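You operate a simulated robot arm through the tools that you are given. There is no shell and no other tool. Be economical: measure what you need, move in short steps, check, and stop when the job is done.

Carry out the task below with a simulated robot arm. There is one attempt and no reset: what you move stays moved.

Task
Put the soiled clay pot to soak, lid on, and nest the eared bowl in the colander.
Fine: tip in all the milk jug's water; the jug goes back. Set down upright: milk jug.

Only the result counts: the job must be done as asked and must still hold three seconds after the hand-in. Knocking over, shifting, dropping, spilling or breaking anything else fails it. A push-on lid holds only when it is set on centred and level and pressed home; a screw cap is set on level and turned clockwise until tight.

Robot
A 7-joint arm with a two-finger parallel gripper, fixed in place. Base frame: the origin is at the foot of the arm, x ahead of it, y to its left, z up; the work surface is at about z = 760. Units: mm, rad, N and s.
With the tool pointing down near the work surface it reaches from about 300 to 700 mm from the base axis. Its first joint turns from -1.152 to 1.152 rad. Payload 1.57 kg.
Tool frame: the origin (TCP) lies between the finger pads and is the grasp point; the fingertips stand 30 mm ahead of it; z points along the fingers, y is the line along which they close. Largest opening 110 mm; finger width 24, thickness 12; the body of the gripper, 48 by 112 mm, starts 78 mm behind the TCP.
Orientation is that of the tool frame in the base frame, as [roll, pitch, yaw] about the fixed x, y, z axes, in that order (R = Rz(yaw) Ry(pitch) Rx(roll)). With the fingers straight down and closing along the base's y, the tool's x points along the base's -x, its y along +y and its z along -z.

Tools
- The arm moves only by the tool nudge_tool. Its argument "series" is one flat list of numbers, 7 for each row, row after row: the shift along the tool's x, y, z in mm, then the turn, a rotation vector about the tool's x, y, z in rad, then the opening, from 0 (shut) to 1 (fully open). In form: [tx, ty, tz, wx, wy, wz, jaw, tx, ty, tz, wx, wy, wz, jaw, ...]. A call has 1 to 8 rows; each row is the pose to reach, as a shift and turn from the pose commanded when the call began, along the tool's axes at that moment. Rows are played at 5 a second. More than 50 mm and 0.15 rad between two rows, or a gripper value outside its range, and nothing of the call is played. Where a pose cannot be reached the arm comes as near as it can. A force on the tool above 40 N (or 10 N above the force at the start of the call, whichever is more), or a blocked arm, ends the call early, and 0.2 s more pass. The fingers move at their own pace (about 108 mm/s each) and stop on an object; they squeeze with about 28 N. The grip force told is the motor's: it shows also when the fingers shut on nothing. Time passes only in rows, and 0.2 s behind the last, so rows that repeat a pose let the fingers close. It gives the time, the measured TCP pose, the force on the tool (base axes), the opening and the grip force at its end, in the units of the frame above (readings bear some noise), with the torque about the TCP (base axes, N m) and any sound that the robot's microphone picked up.
- Cameras (640 x 400 px; columns grow to the right, rows downward): "scene" is fixed at [159.4, -390, 1397]; the picture's right is [0.83, -0.56, 0.00], its down [-0.35, -0.52, -0.78] and it looks along [0.44, 0.64, -0.63] (base axes); focal length 315 px, centre (320, 200). "wrist" rides on the gripper at [70, 16, -141] in the tool frame; the picture's right is [-0.23, 0.97, 0.00], its down [-0.86, -0.20, -0.48] and it looks along [-0.47, -0.11, 0.88] (tool axes); focal length 222 px, centre (320, 200). There is no depth. A picture from a camera that has moved, and an enlarged one, comes with that camera's place and axes in the base frame and with its lens.
- camera(camera): a new picture of that camera. It takes no simulated time.
- inspect(camera, box): a new picture of the part [left, top, right, bottom] of that camera's present view, enlarged. It takes no simulated time.
- hand_in(): hands the job in; it is judged then, once.

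Work in short steps. Places have to be worked out from the pictures, the camera data and where the tool is seen: move nearer, look again, correct. Check each grasp and each placing, and mend what went wrong. You have 120 turns and 84 pictures in all, those below and enlarged ones among them. Open the gripper and draw the arm clear of the work before you hand the job in, unless the task says otherwise; then end with one line.

The tools are called after "Request:" as a command line: name --argument value ..., lists and objects as JSON in quotes. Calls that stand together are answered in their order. nudge_tool: Moves the arm, as the interface text tells. Its arguments: {"type":"object","properties":{"series":{"type":"array"}},"required":["series"]} The other tools are called the same way: camera (camera) takes a picture; inspect (camera, box) takes an enlarged picture of a part of a camera's view; hand_in () hands the job in.

At the start:

```text
clock: 0.0
eef_pos: [333.3, 85.3, 1149.4]
orientation: [-3.141, 0.0, -3.141]
force: [0.9, 0.6, -0.9]
wrist_torque: [0.05, -0.03, -0.03]
gripper_width: 110.0
grasp_force: 0.0
```

scene: 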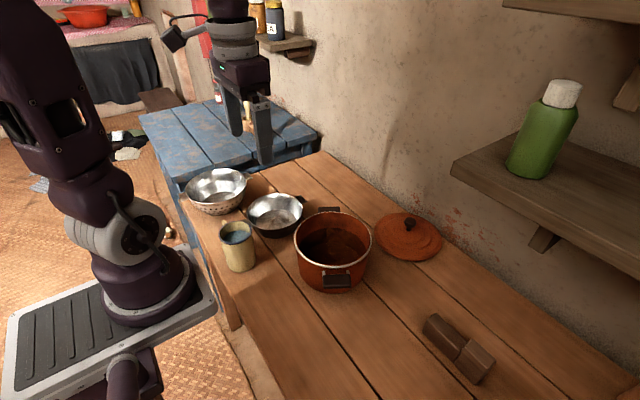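
wrist: 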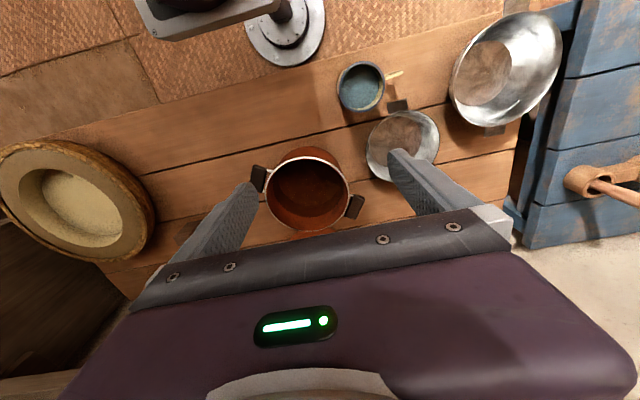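

The scene shows colander, eared bowl, jug with water, pot and lid. I look closer to measure them.

Request:
inspect --camera "scene" --box '[170, 150, 330, 250]'

Request:
inspect --camera "scene" --box '[280, 190, 456, 300]'

Request:
inspect --camera "wrist" --box '[240, 0, 560, 200]'

```text
4.00 times, centred on (250, 200) of scene
camera zoom: at [159.4, -390.0, 1397.0], right [0.83, -0.56, 0.0], down [-0.35, -0.52, -0.78], along [0.44, 0.64, -0.63], focal length 1258 px, centre (600, 200)
```

zoom: 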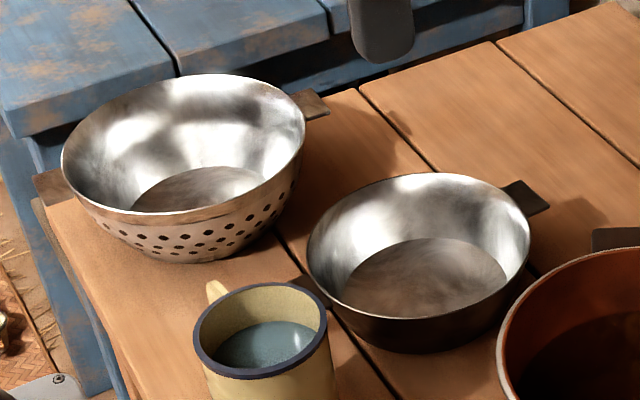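

```text
3.64 times, centred on (368, 245) of scene
camera zoom: at [159.4, -390.0, 1397.0], right [0.83, -0.56, 0.0], down [-0.35, -0.52, -0.78], along [0.44, 0.64, -0.63], focal length 1144 px, centre (146, 36)
```

zoom: 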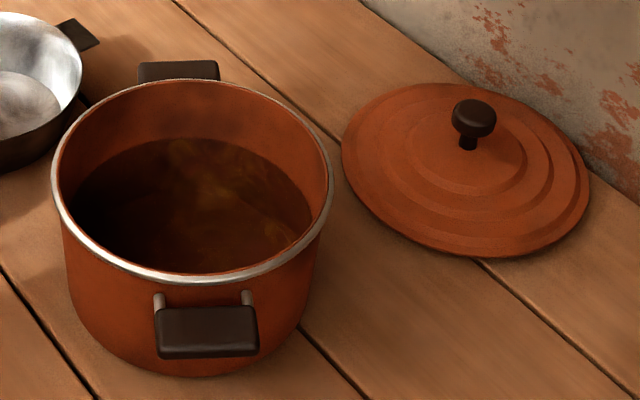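

```text
2.00 times, centred on (400, 100) of wrist
camera zoom: at [264.0, 102.8, 1290.2], right [0.23, 0.97, 0.0], down [0.86, -0.2, 0.48], along [0.47, -0.11, -0.88], focal length 444 px, centre (160, 400)
```

zoom: 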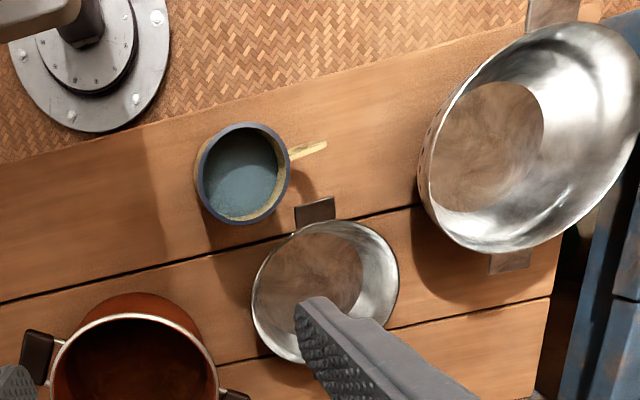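

Estimates: jug rim about (294,169,859), Ø80, handle toward +y. Pot rim (481,25,850), Ø185. Bowl (437,252), colander (330,434), lid (712,-17). Before grasping I test empty-handed, high above the pot, whether the wrist can turn about the vertical and then tilt to pour.

Request:
nudge_tool --series '[-12, -7, 12, 0, 0, 0.15, 1, -24, -14, 24, 0, 0, 0.3, 1, -36, -21, 36, 0, 0, 0.45, 1, -48, -28, 48, 0, 0, 0.6, 1, -60, -35, 60, 0, 0, 0.75, 1, -72, -42, 72, 0, 0, 0.9, 1, -84, -49, 84, 0, 0, 1.05, 1, -97, -55, 99, 0, 0, 1.2, 1]'

Request:
nudge_tool --series '[0, 0, 0, 0, 0, 0.15, 1, 0, 0, 0, 0, 0, 0.3, 1, 0, 0, 0, 0, 0, 0.45, 1, 0, 0, 0, 0, 0, 0.6, 1, 0, 0, 0, 0, 0, 0.75, 1, 0, 0, 0, 0, 0, 0.9, 1, 0, 0, 0, 0, 0, 1.05, 1, 0, 0, 0, 0, 0, 1.2, 1]'

```text
clock: 1.8
eef_pos: [430.9, 29.9, 1050.4]
orientation: [-3.141, 0.0, 1.939]
force: [-0.1, 0.9, -0.2]
wrist_torque: [0.01, 0.03, -0.01]
gripper_width: 110.1
grasp_force: 0.1
```

```text
clock: 3.6
eef_pos: [429.9, 30.1, 1050.6]
orientation: [3.141, 0.002, 0.741]
force: [-1.0, 0.9, -0.3]
wrist_torque: [0.0, -0.03, 0.0]
gripper_width: 110.1
grasp_force: 0.1
```

The wrist turns freely so far. I continue to yaw 0, then tilt.

Request:
nudge_tool --series '[0, 0, 0, 0, 0, 0.15, 1, 0, 0, 0, 0, 0, 0.3, 1, 0, 0, 0, 0, 0, 0.45, 1, 0, 0, 0, 0, 0, 0.6, 1, 0, 0, 0, 0, 0, 0.74, 1]'

Request:
nudge_tool --series '[0, 0, 0, 0, 0.15, 0, 1, 0, 0, 0, 0, 0.3, 0, 1, 0, 0, 0, 0, 0.45, 0, 1, 0, 0, 0, 0, 0.6, 0, 1, 0, 0, 0, 0, 0.75, 0, 1, 0, 0, 0, 0, 0.9, 0, 1, 0, 0, 0, 0, 1.05, 0, 1, 0, 0, 0, 0, 1.2, 0, 1]'

Request:
nudge_tool --series '[0, 0, 0, 0, 0.15, 0, 1, 0, 0, 0, 0, 0.3, 0, 1, 0, 0, 0, 0, 0.45, 0, 1, 0, 0, 0, 0, 0.6, 0, 1, 0, 0, 0, 0, 0.75, 0, 1, 0, 0, 0, 0, 0.9, 0, 1]'

```text
clock: 4.8
eef_pos: [432.7, 29.9, 1050.1]
orientation: [3.141, 0.001, -0.003]
force: [0.5, 0.5, 0.3]
wrist_torque: [-0.02, -0.01, -0.01]
gripper_width: 109.9
grasp_force: 0.1
```

```text
clock: 6.6
eef_pos: [482.4, 62.3, 1042.5]
orientation: [2.997, -0.919, 0.199]
force: [0.7, -0.6, 0.4]
wrist_torque: [-0.02, -0.01, -0.03]
gripper_width: 110.1
grasp_force: 0.1
out of reach, approached as far as the arm can: row 3, 4, 5, 6, 7, 8
```

```text
clock: 8.0
eef_pos: [583.6, 105.9, 1110.0]
orientation: [0.351, -1.309, 2.888]
force: [-0.2, 0.1, -1.1]
wrist_torque: [0.0, -0.01, -0.04]
gripper_width: 110.0
grasp_force: 0.0
out of reach, approached as far as the arm can: row 1, 2, 3, 4, 5, 6
```

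Radial tilting is out of reach at that radius. I undo it and test tilting tangentially (tool pointing +y) instead.

Request:
nudge_tool --series '[0, 0, 0, 0, -0.15, 0, 1, 0, 0, 0, 0, -0.3, 0, 1, 0, 0, 0, 0, -0.45, 0, 1, 0, 0, 0, 0, -0.6, 0, 1, 0, 0, 0, 0, -0.75, 0, 1, 0, 0, 0, 0, -0.9, 0, 1]'

Request:
nudge_tool --series '[0, 0, 0, 0, -0.15, 0, 1, 0, 0, 0, 0, -0.3, 0, 1, 0, 0, 0, 0, -0.45, 0, 1, 0, 0, 0, 0, -0.6, 0, 1, 0, 0, 0, 0, -0.75, 0, 1, 0, 0, 0, 0, -0.9, 0, 1, 0, 0, 0, 0, -1.05, 0, 1, 0, 0, 0, 0, -1.2, 0, 1]'

```text
clock: 9.4
eef_pos: [584.0, 108.2, 1110.2]
orientation: [3.002, -0.919, 0.198]
force: [0.2, 0.1, -0.3]
wrist_torque: [0.01, -0.03, -0.03]
gripper_width: 109.6
grasp_force: 0.0
```

```text
clock: 11.2
eef_pos: [571.9, 104.1, 1101.5]
orientation: [3.052, 0.274, 0.063]
force: [0.7, 0.8, -0.3]
wrist_torque: [-0.05, 0.03, 0.02]
gripper_width: 110.1
grasp_force: 0.0
out of reach, approached as far as the arm can: row 8
```

Commanded pose becomes the reached one. I level the tool, then move and yaw back to π/2.

Request:
nudge_tool --series '[0, 0, 0, 0.045, 0.137, 0.006, 1, 0, 0, 0, 0.09, 0.274, 0.012, 1]'

Request:
nudge_tool --series '[-11, 6, 4, 0, 0, -0.15, 1, -22, 12, 8, 0, 0, -0.3, 1, -33, 18, 12, 0, 0, -0.45, 1, -44, 24, 16, 0, 0, -0.6, 1, -55, 30, 20, 0, 0, -0.75, 1, -66, 36, 24, 0, 0, -0.9, 1, -77, 42, 28, 0, 0, -1.05, 1, -88, 48, 32, 0, 0, -1.2, 1]'

Request:
nudge_tool --series '[0, 0, 0, 0, 0, -0.15, 1, 0, 0, 0, 0, 0, -0.3, 1]'

```text
clock: 11.8
eef_pos: [573.0, 104.8, 1101.9]
orientation: [3.14, 0.001, 0.06]
force: [0.5, -0.4, 0.0]
wrist_torque: [-0.02, 0.02, 0.0]
gripper_width: 110.0
grasp_force: 0.1
```

```text
clock: 13.6
eef_pos: [488.1, 51.3, 1068.6]
orientation: [-3.141, 0.001, 1.264]
force: [-0.2, -0.5, -0.5]
wrist_torque: [0.01, 0.01, -0.04]
gripper_width: 109.7
grasp_force: 0.0
```

```text
clock: 14.2
eef_pos: [487.5, 49.1, 1069.7]
orientation: [3.141, 0.0, 1.562]
force: [0.0, -0.2, 0.1]
wrist_torque: [-0.05, -0.02, 0.01]
gripper_width: 110.2
grasp_force: 0.1
```

Tool now at yaw π/2 above the pot. Test tangential tilt with descent to about z 990.

Request:
nudge_tool --series '[2, 0, 10, 0, 0.15, 0, 1, 5, 0, 20, 0, 0.3, 0, 1, 8, 0, 30, 0, 0.45, 0, 1, 10, 0, 40, 0, 0.6, 0, 1, 13, 0, 50, 0, 0.75, 0, 1, 15, 0, 60, 0, 0.9, 0, 1, 18, 0, 70, 0, 1.05, 0, 1, 20, 0, 80, 0, 1.2, 0, 1]'

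Request:
nudge_tool --series '[0, 0, 0, 0, 0.15, 0, 1, 0, 0, 0, 0, 0.3, 0, 1, 0, 0, 0, 0, 0.45, 0, 1, 0, 0, 0, 0, 0.6, 0, 1, 0, 0, 0, 0, 0.75, 0, 1, 0, 0, 0, 0, 0.9, 0, 1]'

```text
clock: 16.0
eef_pos: [487.9, 69.4, 991.2]
orientation: [3.14, -1.201, 1.562]
force: [-0.2, -1.3, -0.9]
wrist_torque: [0.01, 0.02, -0.02]
gripper_width: 110.1
grasp_force: 0.0
```

```text
clock: 17.4
eef_pos: [495.9, 74.9, 991.0]
orientation: [0.0, -1.443, -1.577]
force: [-0.5, 0.5, -0.1]
wrist_torque: [0.03, 0.02, -0.01]
gripper_width: 110.1
grasp_force: 0.1
out of reach, approached as far as the arm can: row 2, 3, 4, 5, 6
```

Tilt reached about 97° here. I look at the arm configuration.

Request:
camera --camera "scene"

Request:
nudge_tool --series '[0, 0, 0, 0.1, 0, 0, 1, 0, 0, 0, 0.2, 0, 0, 1, 0, 0, 0, 0.3, 0, 0, 1, 0, 0, 0, 0.3, 0.15, 0, 1, 0, 0, 0, 0.3, 0.3, 0, 1]'

```text
78 pictures are left
```

scene: 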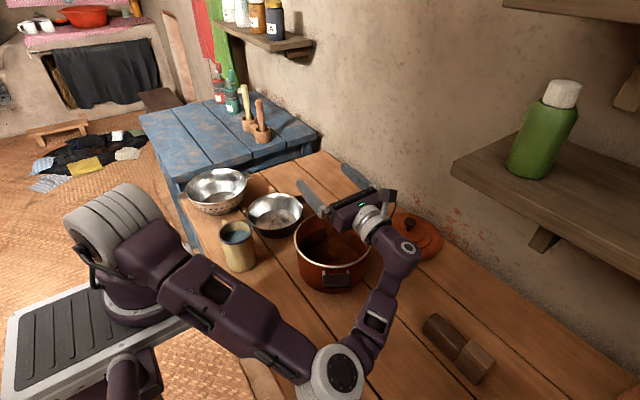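

```text
clock: 18.6
eef_pos: [497.3, 73.8, 990.8]
orientation: [0.261, -1.399, -1.539]
force: [0.3, 0.5, 0.1]
wrist_torque: [0.03, 0.0, 0.02]
gripper_width: 109.9
grasp_force: 0.1
out of reach, approached as far as the arm can: row 4, 5
```

Limit is about 99°, so I'll grasp the jug with the tool pre-tilted ~0.4 rad the other way to gain pour angle. First I undo the tilt.

Request:
nudge_tool --series '[0, 0, 0, -0.13, 0, 0, 1, 0, 0, 0, -0.265, 0, 0, 1]'

Request:
nudge_tool --series '[0, 0, 0, 0, -0.15, 0, 1, 0, 0, 0, 0, -0.3, 0, 1, 0, 0, 0, 0, -0.45, 0, 1, 0, 0, 0, 0, -0.6, 0, 1, 0, 0, 0, 0, -0.75, 0, 1, 0, 0, 0, 0, -0.9, 0, 1, 0, 0, 0, 0, -1.05, 0, 1, 0, 0, 0, 0, -1.2, 0, 1]'

Request:
nudge_tool --series '[0, 0, 0, 0, -0.15, 0, 1, 0, 0, 0, 0, -0.3, 0, 1, 0, 0, 0, 0, -0.45, 0, 1, 0, 0, 0, 0, -0.5, 0, 1]'

```text
clock: 19.2
eef_pos: [495.4, 72.6, 1006.9]
orientation: [-0.006, -1.421, -1.536]
force: [-0.5, 0.2, -0.4]
wrist_torque: [-0.01, 0.03, 0.01]
gripper_width: 110.0
grasp_force: 0.1
out of reach, approached as far as the arm can: row 1, 2
```

```text
clock: 21.0
eef_pos: [495.6, 69.9, 1006.7]
orientation: [-3.138, -0.541, 1.597]
force: [0.0, 1.2, -0.2]
wrist_torque: [-0.03, 0.02, 0.0]
gripper_width: 110.0
grasp_force: 0.0
```

```text
clock: 22.0
eef_pos: [495.8, 70.5, 1007.2]
orientation: [3.141, -0.043, 1.6]
force: [0.5, 0.6, -0.1]
wrist_torque: [0.0, -0.01, 0.0]
gripper_width: 110.0
grasp_force: 0.1
```

Level again. Now I move above the jug and view it with the wrist camera.

Request:
nudge_tool --series '[13, -28, 0, 0, -0.02, 0.01, 1, 26, -56, 0, 0, -0.04, 0.02, 1, 39, -84, 0, 0, -0.043, 0.03, 1, 52, -112, 0, 0, -0.043, 0.03, 1, 65, -140, 0, 0, -0.043, 0.03, 1, 78, -168, 0, 0, -0.043, 0.03, 1, 98, -198, 0, 0, -0.043, 0.03, 1]'

Request:
camera --camera "wrist"

```text
clock: 23.6
eef_pos: [294.8, 164.5, 1010.0]
orientation: [-3.14, 0.0, 1.567]
force: [0.4, -0.5, 0.7]
wrist_torque: [0.04, 0.0, 0.0]
gripper_width: 109.9
grasp_force: 0.1
```

```text
77 pictures are left
camera wrist: at [311.7, 235.5, 1150.3], right [0.97, -0.23, 0.0], down [-0.2, -0.86, 0.48], along [-0.11, -0.47, -0.88], focal length 222 px, centre (320, 200)
```

wrist: 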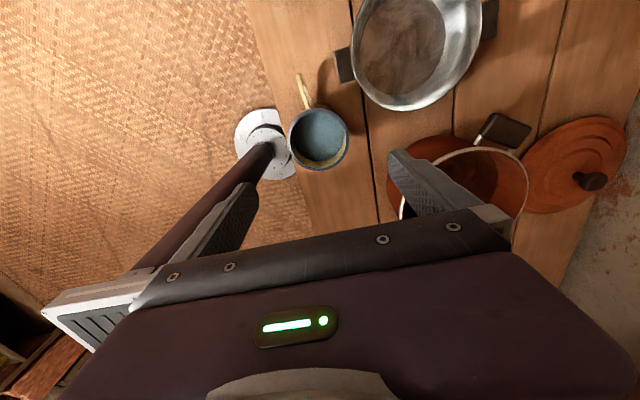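

Jug confirmed at (294,169), handle toward +y. I descend with pre-tilt −0.4 about the closing axis to z≈826.

Request:
nudge_tool --series '[1, 0, 15, 0, -0.1, 0, 1, 2, 0, 35, 0, -0.2, 0, 1, 3, 0, 60, 0, -0.3, 0, 1, 4.5, -1, 85, 0, -0.4, 0, 1, 4.5, -1, 110, 0, -0.4, 0, 1, 4.5, -1, 135, 0, -0.4, 0, 1, 4.5, -1, 160, 0, -0.4, 0, 1, 4.5, -1, 184, 0, -0.4, 0, 1]'

Request:
camera --camera "wrist"

Request:
inspect --camera "scene" --box '[190, 190, 310, 290]'

```text
clock: 25.4
eef_pos: [297.2, 167.9, 827.1]
orientation: [3.141, 0.398, 1.57]
force: [-0.9, -0.1, -0.3]
wrist_torque: [0.01, 0.03, 0.01]
gripper_width: 110.1
grasp_force: 0.0
```

```text
76 pictures are left
camera wrist: at [312.6, 287.7, 929.0], right [0.97, -0.21, 0.09], down [-0.2, -0.6, 0.77], along [-0.11, -0.77, -0.63], focal length 222 px, centre (320, 200)
```

wrist: 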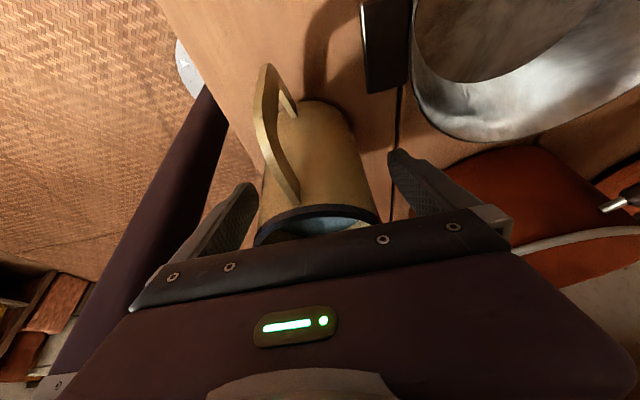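

```text
4.00 times, centred on (250, 240) of scene
camera zoom: at [159.4, -390.0, 1397.0], right [0.83, -0.56, 0.0], down [-0.35, -0.52, -0.78], along [0.44, 0.64, -0.63], focal length 1258 px, centre (600, 40)
```

zoom: 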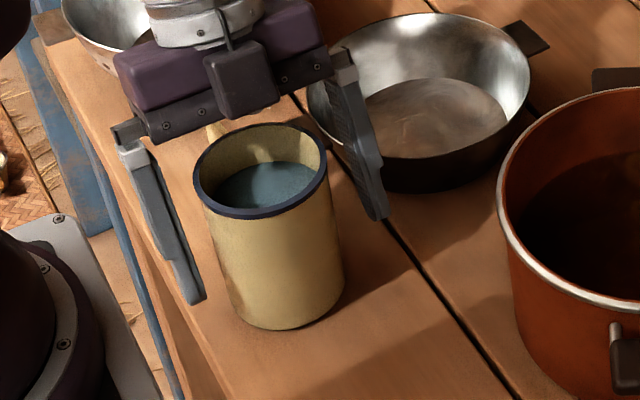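

Fingers straddle the jug; TCP is ~3 mm off in x. I correct and close.

Request:
nudge_tool --series '[0, -3, 0, 0, 0, 0, 1, 0, -3, 0, 0, 0, 0, 0.85, 0, -3, 0, 0, 0, 0, 0.72, 0, -3, 0, 0, 0, 0, 0.6, 0, -3, 0, 0, 0, 0, 0.5, 0, -3, 0, 0, 0, 0, 0.5]'

```text
clock: 26.8
eef_pos: [293.8, 166.5, 827.9]
orientation: [-3.141, 0.4, 1.571]
force: [3.6, 0.1, 0.8]
wrist_torque: [0.0, -0.37, 0.03]
gripper_width: 73.7
grasp_force: 27.5
```

Firm grip at 73.7 mm. I lift straight up.

Request:
nudge_tool --series '[-4, 0, -9, 0, 0, 0, 0.5, -12, 0, -28, 0, 0, 0, 0.5, -23, 0, -55, 0, 0, 0, 0.5, -35, 0, -83, 0, 0, 0, 0.5, -47, 0, -111, 0, 0, 0, 0.5, -58, 0, -138, 0, 0, 0, 0.5, -66, 0, -157, 0, 0, 0, 0.5]'

Request:
inspect --camera "scene" --box '[170, 110, 330, 290]'

```text
clock: 28.4
eef_pos: [290.1, 168.6, 996.3]
orientation: [-3.142, 0.401, 1.571]
force: [0.3, -1.1, -5.4]
wrist_torque: [-0.05, -0.01, 0.04]
gripper_width: 73.3
grasp_force: 28.2
```

```text
2.22 times, centred on (250, 200) of scene
camera zoom: at [159.4, -390.0, 1397.0], right [0.83, -0.56, 0.0], down [-0.35, -0.52, -0.78], along [0.44, 0.64, -0.63], focal length 699 px, centre (476, 200)
```

zoom: 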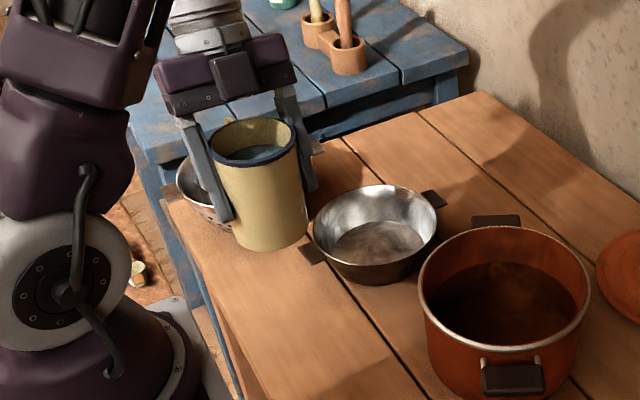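

Jug lifted upright. Move it level to beside/above the pot at about (487,75).

Request:
nudge_tool --series '[-6, 14, 3, 0, 0, 0, 0.5, -18, 40, 8, 0, 0, 0, 0.5, -30, 68, 13, 0, 0, 0, 0.5, -42, 96, 18, 0, 0, 0, 0.5, -54, 124, 23, 0, 0, 0, 0.5, -66, 152, 28, 0, 0, 0, 0.5, -78, 178, 33, 0, 0, 0, 0.5, -86, 195, 36, 0, 0, 0, 0.5]'

```text
clock: 30.2
eef_pos: [486.6, 73.2, 999.6]
orientation: [-3.14, 0.399, 1.571]
force: [0.5, 1.1, -5.0]
wrist_torque: [0.0, -0.02, 0.03]
gripper_width: 73.1
grasp_force: 27.6
```

Now pour: lower slightly and tilt mouth toward −y over the pot, step by step.

Request:
nudge_tool --series '[2, 0, 6, 0, 0.12, 0, 0.5, 5, 0, 12, 0, 0.24, 0, 0.5, 8, 0, 18, 0, 0.36, 0, 0.5, 9.7, 0, 23, 0, 0.48, 0, 0.5, 9.7, 0, 23, 0, 0.6, 0, 0.5, 9.7, 0, 23, 0, 0.7, 0, 0.5]'

Request:
inspect --camera "scene" --box '[240, 120, 440, 300]'

```text
clock: 31.6
eef_pos: [486.3, 73.1, 973.2]
orientation: [-3.141, -0.302, 1.571]
force: [-0.3, -0.2, -4.4]
wrist_torque: [-0.06, -0.02, -0.01]
gripper_width: 73.2
grasp_force: 27.9
```

```text
2.22 times, centred on (340, 210) of scene
camera zoom: at [159.5, -390.0, 1397.0], right [0.83, -0.56, 0.0], down [-0.35, -0.52, -0.78], along [0.44, 0.64, -0.63], focal length 699 px, centre (276, 178)
```

zoom: 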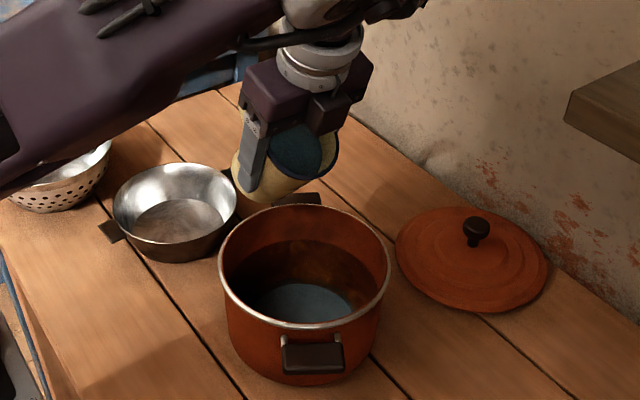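

Water is already landing inside the pot. I continue tilting slowly.

Request:
nudge_tool --series '[0, 0, 0, 0, 0.08, 0, 0.5, 0, 0, 0, 0, 0.16, 0, 0.5, 0, 0, 0, 0, 0.24, 0, 0.5, 0, 0, 0, 0, 0.32, 0, 0.5, 0, 0, 0, 0, 0.4, 0, 0.5, 0, 0, 0, 0, 0.48, 0, 0.5, 0, 0, 0, 0, 0.56, 0, 0.5, 0, 0, 0, 0, 0.64, 0, 0.5]'

Request:
nudge_tool --series '[0, 0, 0, 0, 0.1, 0, 0.5, 0, 0, 0, 0, 0.2, 0, 0.5, 0, 0, 0, 0, 0.3, 0, 0.5, 0, 0, 0, 0, 0.4, 0, 0.5, 0, 0, 0, 0, 0.5, 0, 0.5, 0, 0, 0, 0, 0.6, 0, 0.5, 0, 0, 0, 0, 0.68, 0, 0.5, 0, 0, 0, 0, 0.68, 0, 0.5]'

Request:
inspect --camera "scene" --box '[240, 120, 440, 300]'

```text
clock: 33.4
eef_pos: [484.9, 74.4, 973.0]
orientation: [-3.139, -0.942, 1.568]
force: [-0.2, 0.0, -1.4]
wrist_torque: [-0.04, 0.01, -0.01]
gripper_width: 73.2
grasp_force: 27.7
```

```text
clock: 35.2
eef_pos: [495.2, 77.1, 973.6]
orientation: [-0.025, -1.518, -1.546]
force: [0.4, 0.3, -1.8]
wrist_torque: [0.03, 0.04, 0.01]
gripper_width: 73.1
grasp_force: 28.0
out of reach, approached as far as the arm can: row 5, 6, 7, 8
```

```text
2.22 times, centred on (340, 210) of scene
camera zoom: at [159.4, -390.0, 1397.0], right [0.83, -0.56, 0.0], down [-0.35, -0.52, -0.78], along [0.44, 0.64, -0.63], focal length 699 px, centre (276, 178)
```

zoom: 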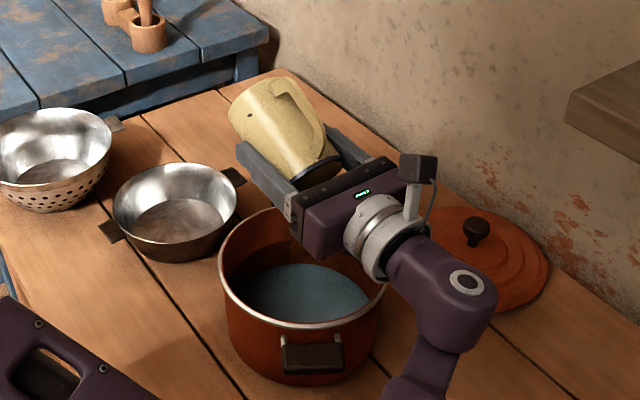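

Jug is tilted about 116° and the load dropped from ~5.2 to ~1.6 N. I hold to drain fully.

Request:
nudge_tool --series '[0, 0, 0, 0, 0, 0, 0.5, 0, 0, 0, 0, 0, 0, 0.5, 0, 0, 0, 0, 0, 0, 0.5, 0, 0, 0, 0, 0, 0, 0.5, 0, 0, 0, 0, 0, 0, 0.5, 0, 0, 0, 0, 0, 0, 0.5, 0, 0, 0, 0, 0, 0, 0.5, 0, 0, 0, 0, 0, 0, 0.5]'

Request:
nudge_tool --series '[0, 0, 0, 0, -0.15, 0, 0.5, 0, 0, 0, 0, -0.3, 0, 0.5, 0, 0, 0, 0, -0.45, 0, 0.5, 0, 0, 0, 0, -0.6, 0, 0.5, 0, 0, 0, 0, -0.75, 0, 0.5, 0, 0, 0, 0, -0.9, 0, 0.5, 0, 0, 0, 0, -1.05, 0, 0.5, 0, 0, 0, 0, -1.2, 0, 0.5]'

Request:
nudge_tool --series '[0, 0, 0, 0, -0.15, 0, 0.5, 0, 0, 0, 0, -0.3, 0, 0.5, 0, 0, 0, 0, -0.45, 0, 0.5, 0, 0, 0, 0, -0.6, 0, 0.5, 0, 0, 0, 0, -0.75, 0, 0.5, 0, 0, 0, 0, -0.81, 0, 0.5]'

Request:
inspect --camera "scene" --box '[240, 120, 440, 300]'

```text
clock: 37.0
eef_pos: [493.8, 78.2, 973.1]
orientation: [-0.029, -1.522, -1.54]
force: [-0.4, 0.4, -1.4]
wrist_torque: [-0.01, 0.0, 0.01]
gripper_width: 73.1
grasp_force: 27.8
```

```text
clock: 38.8
eef_pos: [494.0, 78.2, 971.6]
orientation: [-3.138, -0.419, 1.57]
force: [0.5, -0.2, -0.8]
wrist_torque: [-0.02, 0.0, 0.02]
gripper_width: 72.9
grasp_force: 27.9
```

```text
clock: 40.2
eef_pos: [493.2, 79.1, 972.6]
orientation: [-3.139, 0.391, 1.57]
force: [0.5, 0.0, -2.3]
wrist_torque: [-0.03, -0.02, -0.02]
gripper_width: 73.4
grasp_force: 27.6
```

```text
2.22 times, centred on (340, 210) of scene
camera zoom: at [159.4, -390.0, 1397.0], right [0.83, -0.56, 0.0], down [-0.35, -0.52, -0.78], along [0.44, 0.64, -0.63], focal length 699 px, centre (276, 178)
```

zoom: 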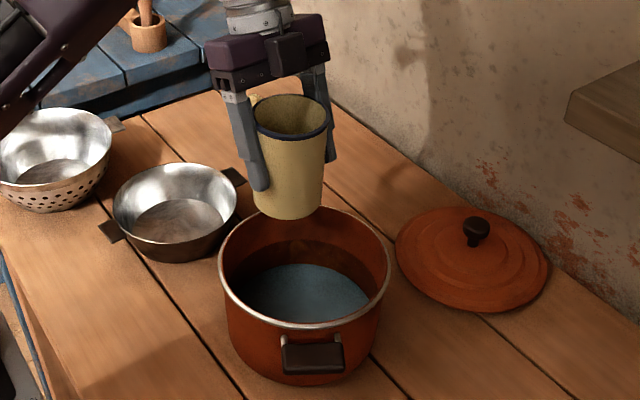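

Jug is empty and upright, water in the pot. I carry it back above its spot.

Request:
nudge_tool --series '[5, -12, -2, 0, 0, 0, 0.5, 16, -39, -7, 0, 0, 0, 0.5, 28, -68, -12, 0, 0, 0, 0.5, 40, -98, -17, 0, 0, 0, 0.5, 52, -128, -22, 0, 0, 0, 0.5, 64, -158, -27, 0, -0.009, 0, 0.5, 75, -186, -32, 0, -0.009, 0, 0.5, 81, -199, -34, 0, -0.009, 0, 0.5]'

Request:
nudge_tool --series '[0, 0, 0, 0, 0, 0, 0.5]'

```text
clock: 42.0
eef_pos: [293.6, 166.8, 972.1]
orientation: [-3.14, 0.398, 1.571]
force: [-0.3, -0.7, -1.9]
wrist_torque: [0.0, 0.03, -0.03]
gripper_width: 73.0
grasp_force: 28.0
```

```text
clock: 42.4
eef_pos: [295.0, 166.5, 971.4]
orientation: [-3.139, 0.397, 1.571]
force: [-1.2, 0.9, -1.3]
wrist_torque: [0.0, 0.01, 0.01]
gripper_width: 72.8
grasp_force: 28.4
```

On position; I descend to just above the table.

Request:
nudge_tool --series '[8, 0, 18, 0, 0, 0, 0.5, 18, 0, 42, 0, 0, 0, 0.5, 28, 0, 66, 0, 0, 0, 0.5, 38, 0, 90, 0, 0, 0, 0.5, 46, 0, 109, 0, 0, 0, 0.5, 51, 0, 120, 0, 0, 0, 0.5, 54, 0, 127, 0, 0, 0, 0.5]'

Request:
nudge_tool --series '[0.6, 0, 1.5, 0, 0, 0, 0.5, 1.2, 0, 2.8, 0, 0, 0, 0.5, 1.8, 0, 4.2, 0, 0, 0, 0.5, 1.9, 0, 4.6, 0, 0, 0, 0.5]'

```text
clock: 44.0
eef_pos: [294.6, 165.8, 834.7]
orientation: [-3.14, 0.398, 1.57]
force: [0.2, -0.1, -1.5]
wrist_torque: [0.02, -0.03, 0.04]
gripper_width: 72.8
grasp_force: 27.2
```

```text
clock: 45.0
eef_pos: [293.7, 165.9, 829.6]
orientation: [-3.138, 0.397, 1.568]
force: [-0.7, 0.0, -0.8]
wrist_torque: [-0.02, -0.02, 0.01]
gripper_width: 72.7
grasp_force: 28.2
```

Nearly down (829.6 vs 827.9 at pick). I creep until contact.

Request:
nudge_tool --series '[0.3, 0, 0.7, 0, 0, 0, 0.5, 0.6, 0, 1.4, 0, 0, 0, 0.5, 0.8, 0, 1.9, 0, 0, 0, 0.5, 0.8, 0, 1.9, 0, 0, 0, 0.5]'

Request:
inspect --camera "scene" --box '[190, 190, 310, 290]'

```text
clock: 46.0
eef_pos: [294.2, 167.0, 827.8]
orientation: [-3.141, 0.398, 1.572]
force: [-0.7, 1.2, 5.6]
wrist_torque: [0.03, -0.19, 0.03]
gripper_width: 73.0
grasp_force: 28.3
```

```text
4.00 times, centred on (250, 240) of scene
camera zoom: at [159.3, -390.0, 1397.0], right [0.83, -0.56, 0.0], down [-0.35, -0.52, -0.78], along [0.44, 0.64, -0.63], focal length 1258 px, centre (600, 40)
```

zoom: 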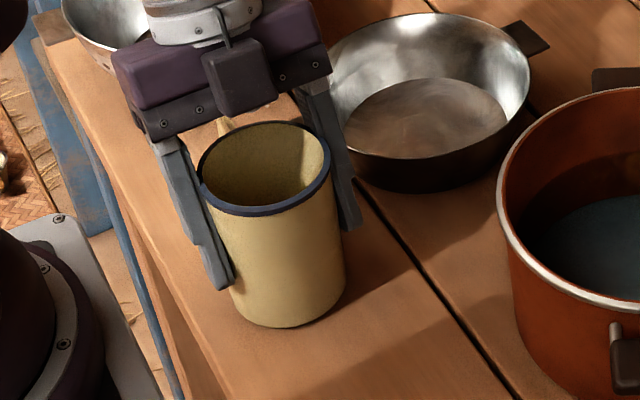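

Contact made, jug upright in its place. I release and rise straight along the vertical.

Request:
nudge_tool --series '[0, 0, 0, 0, 0, 0, 0.75, 0, 0, 0, 0, 0, 0, 1, 0, 0, 0, 0, 0, 0, 1, -8, 0, -18, 0, 0, 0, 1, -18, 0, -42, 0, 0, 0, 1, -32, 0, -75, 0, 0, 0, 1, -46, 0, -109, 0, 0, 0, 1, -58, 0, -138, 0, 0, 0, 1]'

Request:
nudge_tool --series '[0, 0, 0, 0, 0.13, 0, 1, 0, 0, 0, 0, 0.26, 0, 1, 0, 0, 0, 0, 0.4, 0, 1]'

Request:
camera --camera "scene"

```text
clock: 47.8
eef_pos: [293.8, 167.6, 977.8]
orientation: [-3.14, 0.399, 1.572]
force: [-0.4, 0.5, 0.5]
wrist_torque: [0.01, 0.01, 0.0]
gripper_width: 109.9
grasp_force: 0.0
```

```text
clock: 48.6
eef_pos: [295.5, 167.3, 978.8]
orientation: [-3.14, -0.004, 1.571]
force: [-0.6, -0.3, -0.7]
wrist_torque: [0.02, 0.0, -0.06]
gripper_width: 110.0
grasp_force: 0.1
```

```text
69 pictures are left
```

scene: 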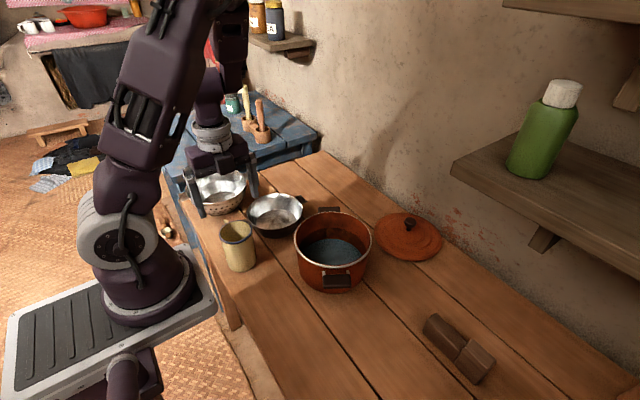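

Jug released and standing. Now the bowl: I move above it, turning the tool so the fingers close along ~50° azimuth, and look down.

Request:
nudge_tool --series '[10, 18, -3, 0, 0, -0.11, 1, 20, 36, -6, 0, 0, -0.22, 1, 30, 53, -9, 0, 0, -0.33, 1, 41, 71, -12, 0, 0, -0.44, 1, 52, 89, -15, 0, 0, -0.55, 1, 62, 106, -18, 0, 0, -0.66, 1, 72, 124, -20, 0, 0, -0.77, 1, 83, 142, -21, 0, 0, -0.87, 1]'

Request:
camera --camera "wrist"

```text
clock: 50.4
eef_pos: [440.1, 251.4, 1001.6]
orientation: [-3.141, -0.003, 2.442]
force: [-0.3, -0.4, -0.4]
wrist_torque: [-0.02, 0.03, 0.02]
gripper_width: 110.0
grasp_force: 0.0
```

```text
68 pictures are left
camera wrist: at [395.8, 309.4, 1142.2], right [0.8, 0.6, 0.0], down [0.53, -0.7, 0.48], along [0.29, -0.38, -0.88], focal length 222 px, centre (320, 200)
```

wrist: 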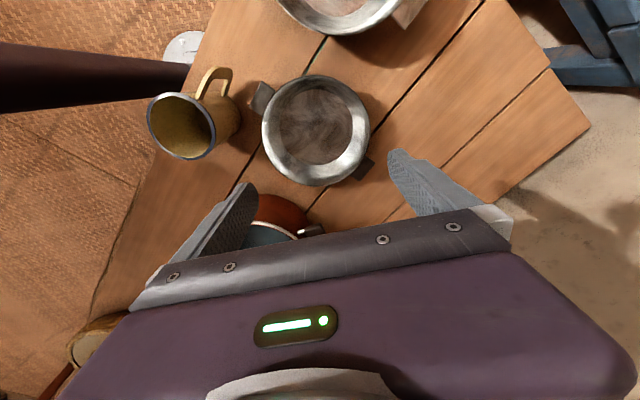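

Bowl: centre (430,253), rim Ø160 at z≈810, base Ø126. I go toward the colander for an accurate look.

Request:
nudge_tool --series '[22, 5, 0, 0, 0, 0, 1, 44, 10, 0, 0, 0, 0, 1, 66, 15, 0, 0, 0, 0, 1, 88, 20, 0, 0, 0, 0, 1, 110, 25, 0, 0, 0, 0, 1, 130, 30, 0, 0, 0, 0, 1]'

Request:
camera --camera "wrist"

```text
clock: 51.8
eef_pos: [357.7, 357.6, 1001.0]
orientation: [-3.141, -0.002, 2.44]
force: [-0.6, 0.6, 0.6]
wrist_torque: [0.0, 0.0, -0.01]
gripper_width: 109.8
grasp_force: 0.1
```

```text
67 pictures are left
camera wrist: at [314.8, 415.9, 1140.9], right [0.8, 0.6, 0.0], down [0.52, -0.71, 0.48], along [0.28, -0.38, -0.88], focal length 222 px, centre (320, 200)
```

wrist: 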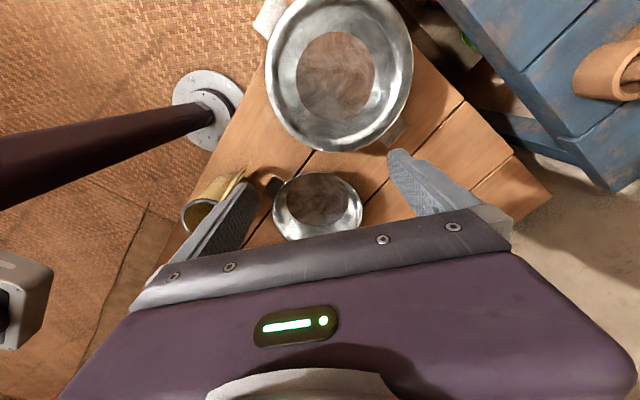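

Colander: centre (328,437), rim Ø185 at z≈820, floor Ø116; ears of both along x. I'll pinch the bowl's wall at azimuth ~50° with the tool tilted along the wall (0.33 rad); move to the pre-grasp.

Request:
nudge_tool --series '[-15, 9, 8, 0, 0, 0, 0.8, -31, 19, 20, 0.05, 0, 0, 0.6, -46, 28, 33, 0.1, 0, 0, 0.45, -62, 37, 47, 0.15, 0, 0, 0.45, -77, 47, 61, 0.2, 0, 0, 0.45, -92, 56, 76, 0.25, 0, 0, 0.45, -108, 65, 90, 0.3, 0, 0, 0.45, -123, 75, 105, 0.33, 0, 0, 0.45]'

Request:
camera --camera "wrist"

Request:
inspect --camera "scene" --box '[200, 130, 360, 250]'

```text
clock: 53.6
eef_pos: [490.8, 332.4, 895.5]
orientation: [-2.808, -0.001, 2.441]
force: [0.4, -0.5, -0.1]
wrist_torque: [0.02, -0.01, 0.01]
gripper_width: 49.3
grasp_force: 0.0
out of reach, approached as far as the arm can: row 8
```

```text
66 pictures are left
camera wrist: at [476.7, 425.3, 1023.3], right [0.77, 0.56, -0.32], down [0.63, -0.58, 0.52], along [0.1, -0.6, -0.8], focal length 222 px, centre (320, 200)
```

wrist: 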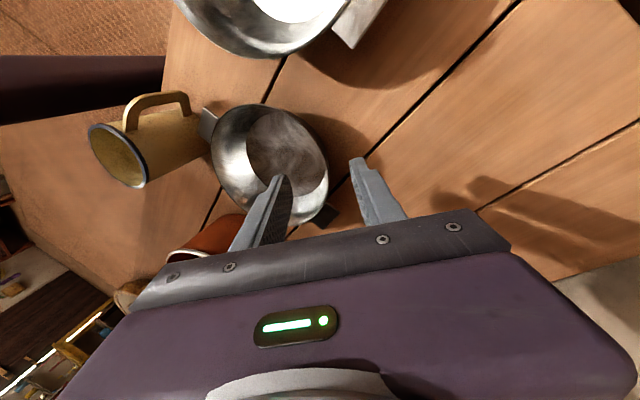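

```text
3.33 times, centred on (280, 190) of scene
camera zoom: at [159.4, -390.0, 1397.0], right [0.83, -0.56, 0.0], down [-0.35, -0.52, -0.78], along [0.44, 0.64, -0.63], focal length 1049 px, centre (453, 233)
```

zoom: 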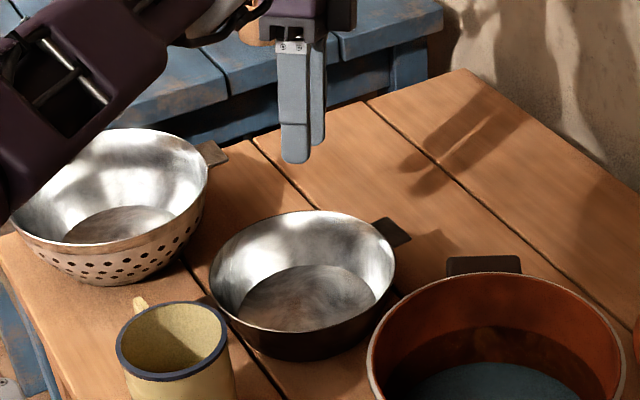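

The outward-leaning pose is at the reach limit, so I choose another rim point at azimuth ~145° instead (clear of jug, pot, ears). I level first, then turn.

Request:
nudge_tool --series '[0, 0, -20, -0.11, 0, 0, 0.45, 0, 0, -40, -0.22, 0, 0, 0.45, 0, 0, -60, -0.333, 0, 0, 0.45]'

Request:
nudge_tool --series '[15, -13, 0, 0, 0, 0.15, 0.45, 30, -26, 0, 0, 0, 0.3, 0.45, 45, -39, 0, 0, 0, 0.45, 0.45, 60, -52, 0, 0, 0, 0.6, 0.45, 75, -65, 0, 0, 0, 0.75, 0.45, 90, -78, 0, 0, 0, 0.9, 0.45, 105, -92, 0, 0, 0, 1.05, 0.45, 108, -110, 0, 0, 0, 1.2, 0.45]'

```text
clock: 54.4
eef_pos: [501.0, 346.0, 953.5]
orientation: [3.137, -0.002, 2.439]
force: [-0.4, -0.4, -1.0]
wrist_torque: [0.01, -0.03, -0.02]
gripper_width: 49.1
grasp_force: 0.1
```

```text
clock: 56.2
eef_pos: [349.4, 329.5, 953.5]
orientation: [-3.138, -0.004, 1.238]
force: [-0.2, -1.5, 0.3]
wrist_torque: [0.0, -0.01, -0.04]
gripper_width: 49.6
grasp_force: 0.0
```

Request:
nudge_tool --series '[0, 0, 0, 0, 0, 0.14, 0.45, 0, 0, 0, 0, 0, 0.278, 0.45]'

Request:
nudge_tool --series '[-5, 0, 15, -0.11, 0, 0, 0.45, -10, 1, 30, -0.22, 0, 0, 0.45, -16, 1.6, 58, -0.33, 0, 0, 0.45]'

Request:
camera --camera "wrist"

Request:
inspect --camera "scene" --box '[200, 130, 360, 250]'

```text
clock: 56.8
eef_pos: [348.2, 332.2, 953.7]
orientation: [-3.14, -0.004, 0.959]
force: [0.6, -1.0, 0.1]
wrist_torque: [-0.02, 0.01, 0.01]
gripper_width: 49.7
grasp_force: 0.1
```

```text
clock: 57.6
eef_pos: [343.3, 317.8, 895.1]
orientation: [2.811, -0.004, 0.959]
force: [0.3, -0.2, -0.2]
wrist_torque: [-0.01, -0.02, 0.0]
gripper_width: 49.7
grasp_force: 0.1
```

```text
64 pictures are left
camera wrist: at [358.6, 392.9, 1033.4], right [0.62, -0.71, 0.31], down [-0.77, -0.51, 0.39], along [-0.12, -0.48, -0.87], focal length 222 px, centre (320, 200)
```

wrist: 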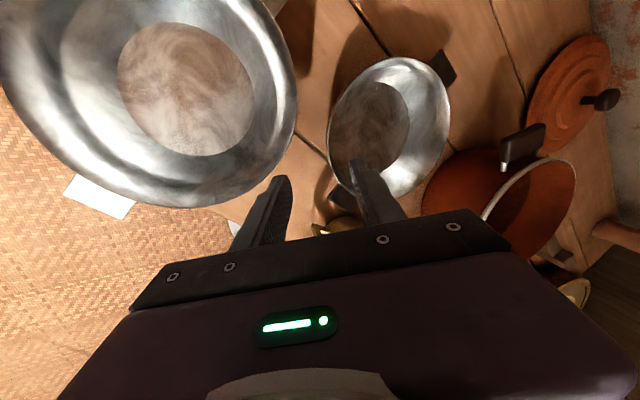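

```text
3.33 times, centred on (280, 190) of scene
camera zoom: at [159.4, -390.0, 1397.0], right [0.83, -0.56, 0.0], down [-0.35, -0.52, -0.78], along [0.44, 0.64, -0.63], focal length 1049 px, centre (453, 233)
```

zoom: 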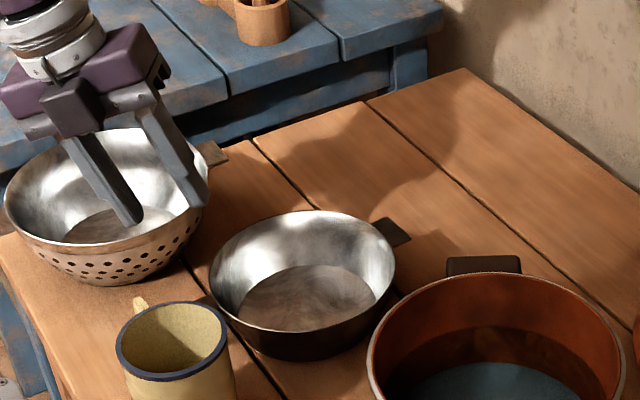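

Pose is reachable. I enlarge to refine the rim's location relative to the fingers.

Request:
inspect --camera "wrist" --box '[220, 40, 470, 220]'

```text
2.22 times, centred on (345, 130) of wrist
camera zoom: at [358.6, 392.9, 1033.4], right [0.62, -0.71, 0.31], down [-0.77, -0.51, 0.39], along [-0.12, -0.48, -0.87], focal length 494 px, centre (264, 356)
```

zoom: 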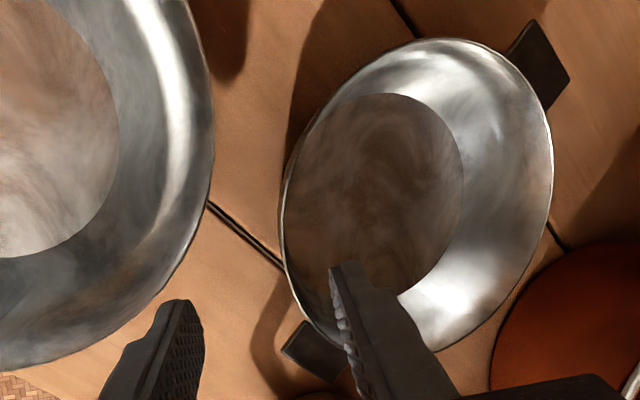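

Bowl centre refined to about (434,252). I advance along the wall direction in steps to straddle the rim.

Request:
nudge_tool --series '[-1, 2, 15, 0, 0, 0, 0.45, -1.8, 3.6, 30, 0, 0, 0, 0.45, -1.8, 3.6, 45, 0, 0, 0, 0.45, -1.8, 3.6, 58, 0, 0, 0, 0.45]'

Request:
inspect --camera "wrist" --box '[200, 20, 480, 240]'

Request:
inspect --camera "scene" --box '[200, 150, 320, 250]'

```text
clock: 58.6
eef_pos: [359.0, 305.2, 842.0]
orientation: [2.814, -0.003, 0.961]
force: [0.2, -0.2, -0.4]
wrist_torque: [0.02, -0.03, -0.02]
gripper_width: 49.6
grasp_force: 0.2
```

```text
1.82 times, centred on (340, 130) of wrist
camera zoom: at [373.9, 381.2, 980.1], right [0.63, -0.71, 0.31], down [-0.77, -0.51, 0.39], along [-0.12, -0.48, -0.87], focal length 404 px, centre (284, 327)
```

zoom: 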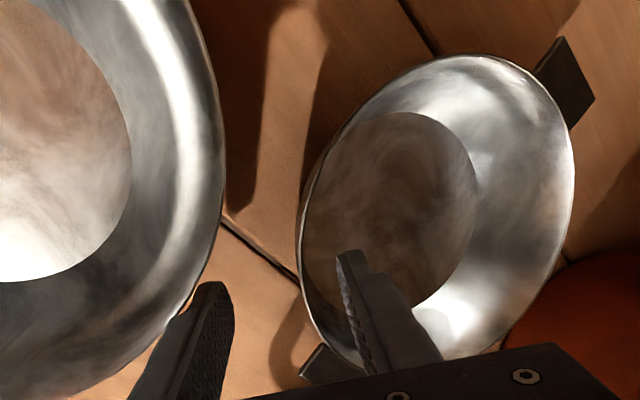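

```text
4.00 times, centred on (260, 200) of scene
camera zoom: at [159.4, -390.0, 1397.0], right [0.83, -0.56, 0.0], down [-0.35, -0.52, -0.78], along [0.44, 0.64, -0.63], focal length 1258 px, centre (560, 200)
```

zoom: 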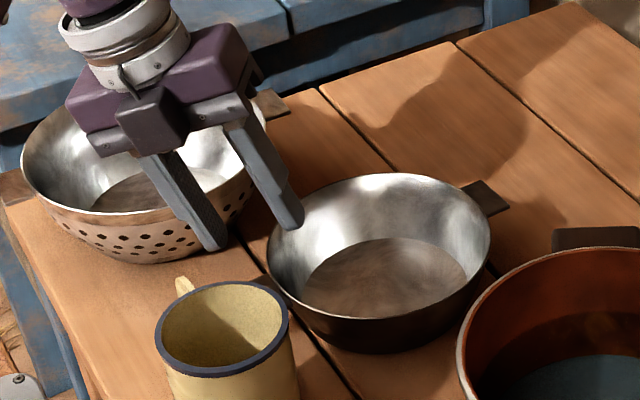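

The fingers straddle the rim well. I continue the last ~23 mm and then close gently.

Request:
nudge_tool --series '[0, 0, 8, 0, 0, 0, 0.45, 0, 0, 16, 0, 0, 0, 0.45, 0, 0, 24, 0, 0, 0, 0.45]'

Request:
inspect --camera "wrist" --box '[200, 20, 480, 240]'

Request:
inspect --camera "scene" --box '[200, 150, 320, 250]'

```text
clock: 59.4
eef_pos: [362.8, 300.0, 817.6]
orientation: [2.814, -0.004, 0.962]
force: [0.5, 0.1, -0.4]
wrist_torque: [0.0, 0.01, -0.01]
gripper_width: 49.6
grasp_force: 0.1
```

```text
1.82 times, centred on (340, 130) of wrist
camera zoom: at [378.1, 375.3, 955.5], right [0.63, -0.71, 0.31], down [-0.77, -0.51, 0.39], along [-0.12, -0.48, -0.87], focal length 404 px, centre (284, 327)
```

zoom: 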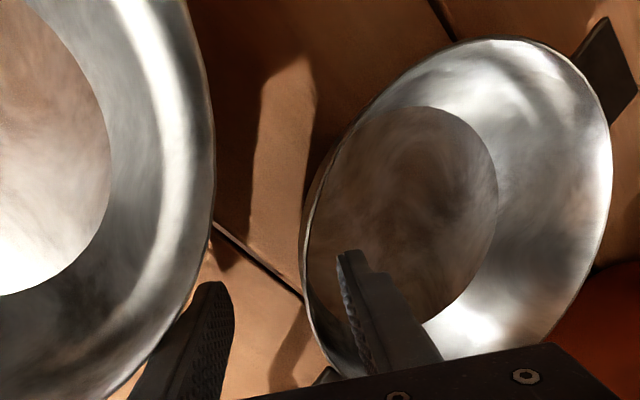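

```text
4.00 times, centred on (260, 200) of scene
camera zoom: at [159.4, -390.0, 1397.0], right [0.83, -0.56, 0.0], down [-0.35, -0.52, -0.78], along [0.44, 0.64, -0.63], focal length 1258 px, centre (560, 200)
```

zoom: 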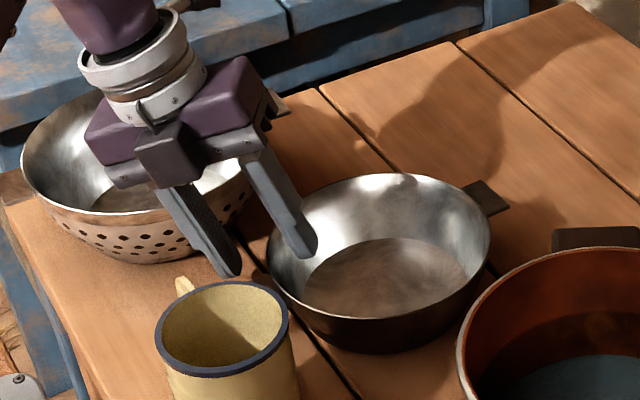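

Straddled; wall is several mm nearer the inner finger. Shift 5 mm inward and close slowly.

Request:
nudge_tool --series '[0, 5, 1, 0, 0, 0, 0.35, 0, 5, 1, 0, 0, 0, 0.25, 0, 5, 1, 0, 0, 0, 0.16, 0, 5, 1, 0, 0, 0, 0.08, 0, 5, 1, 0, 0, 0, 0, 0, 5, 1, 0, 0, 0, 0]'

Request:
inspect --camera "scene" --box '[200, 150, 320, 250]'

```text
clock: 60.8
eef_pos: [366.0, 297.2, 818.2]
orientation: [2.813, -0.003, 0.959]
force: [0.0, 1.3, 2.0]
wrist_torque: [0.17, -0.09, 0.06]
gripper_width: 2.8
grasp_force: 23.7
```

```text
4.00 times, centred on (260, 200) of scene
camera zoom: at [159.4, -390.0, 1397.0], right [0.83, -0.56, 0.0], down [-0.35, -0.52, -0.78], along [0.44, 0.64, -0.63], focal length 1258 px, centre (560, 200)
```

zoom: 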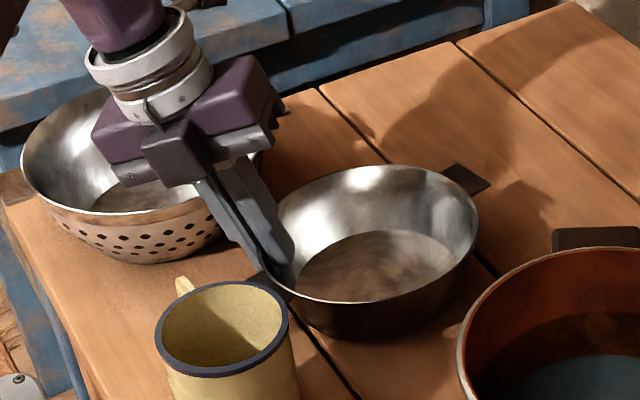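

Wall gripped (2.8 mm). I lift 12 mm and check.

Request:
nudge_tool --series '[0, 1.3, -3.8, 0, 0, 0, 0, 0, 2.6, -7.6, 0, 0, 0, 0, 0, 3.9, -11.4, 0, 0, 0, 0, 0, 3.9, -11.4, 0, 0, 0, 0]'

Request:
inspect --camera "scene" --box '[200, 150, 320, 250]'

```text
clock: 61.8
eef_pos: [367.8, 298.0, 829.8]
orientation: [2.814, -0.003, 0.961]
force: [0.4, 0.2, -1.1]
wrist_torque: [0.04, 0.07, -0.02]
gripper_width: 3.0
grasp_force: 24.1
```

```text
4.00 times, centred on (260, 200) of scene
camera zoom: at [159.4, -390.0, 1397.0], right [0.83, -0.56, 0.0], down [-0.35, -0.52, -0.78], along [0.44, 0.64, -0.63], focal length 1258 px, centre (560, 200)
```

zoom: 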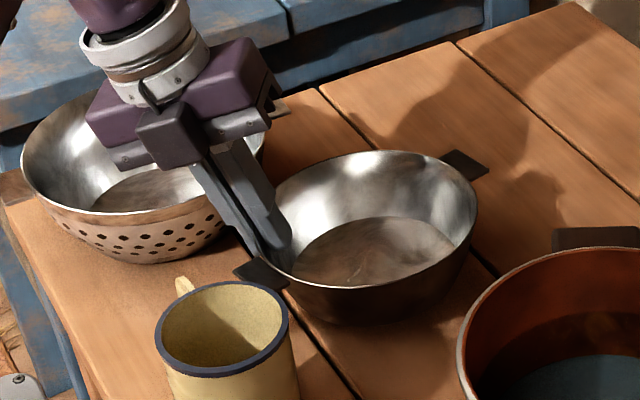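

Bowl held level. I raise it ~95 mm and carry it toward the colander, testing reach at that azimuth.

Request:
nudge_tool --series '[0, 6, -18, 0, 0, 0, 0, 0, 14, -40, 0, 0, 0, 0, 0, 23, -66, 0, 0, 0, 0, 0, 30.8, -90, 0, 0, 0, 0]'

Request:
nudge_tool --series '[9, -18, -6, 0, 0, 0, 0, 22, -44, -15, 0, 0, 0, 0, 34, -69, -24, 0, 0, 0, 0, 46, -94, -32, 0, 0, 0, 0, 59, -119, -41, 0, 0, 0, 0, 71, -144, -49, 0, 0, 0, 0, 82, -166, -57, 0, 0, 0, 0, 91, -184, -63, 0, 0, 0, 0]'

Request:
camera --camera "scene"

Request:
camera --camera "wrist"

```text
clock: 62.8
eef_pos: [367.8, 298.9, 925.4]
orientation: [2.814, -0.002, 0.962]
force: [-0.7, -0.6, -0.8]
wrist_torque: [0.03, 0.04, 0.01]
gripper_width: 2.9
grasp_force: 24.6
```

```text
clock: 64.6
eef_pos: [259.6, 484.0, 925.5]
orientation: [2.814, -0.003, 0.961]
force: [0.0, 0.4, -1.2]
wrist_torque: [0.08, 0.09, -0.01]
gripper_width: 3.0
grasp_force: 24.1
```

```text
55 pictures are left
```

scene: 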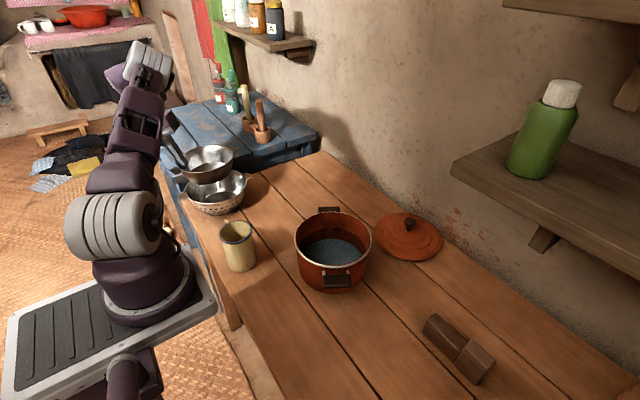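

```text
54 pictures are left
camera wrist: at [274.4, 557.9, 1064.6], right [0.63, -0.71, 0.31], down [-0.77, -0.51, 0.39], along [-0.12, -0.48, -0.87], focal length 222 px, centre (320, 200)
```

wrist: 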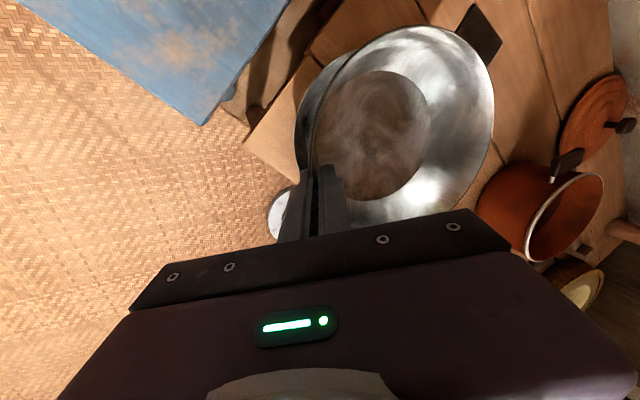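

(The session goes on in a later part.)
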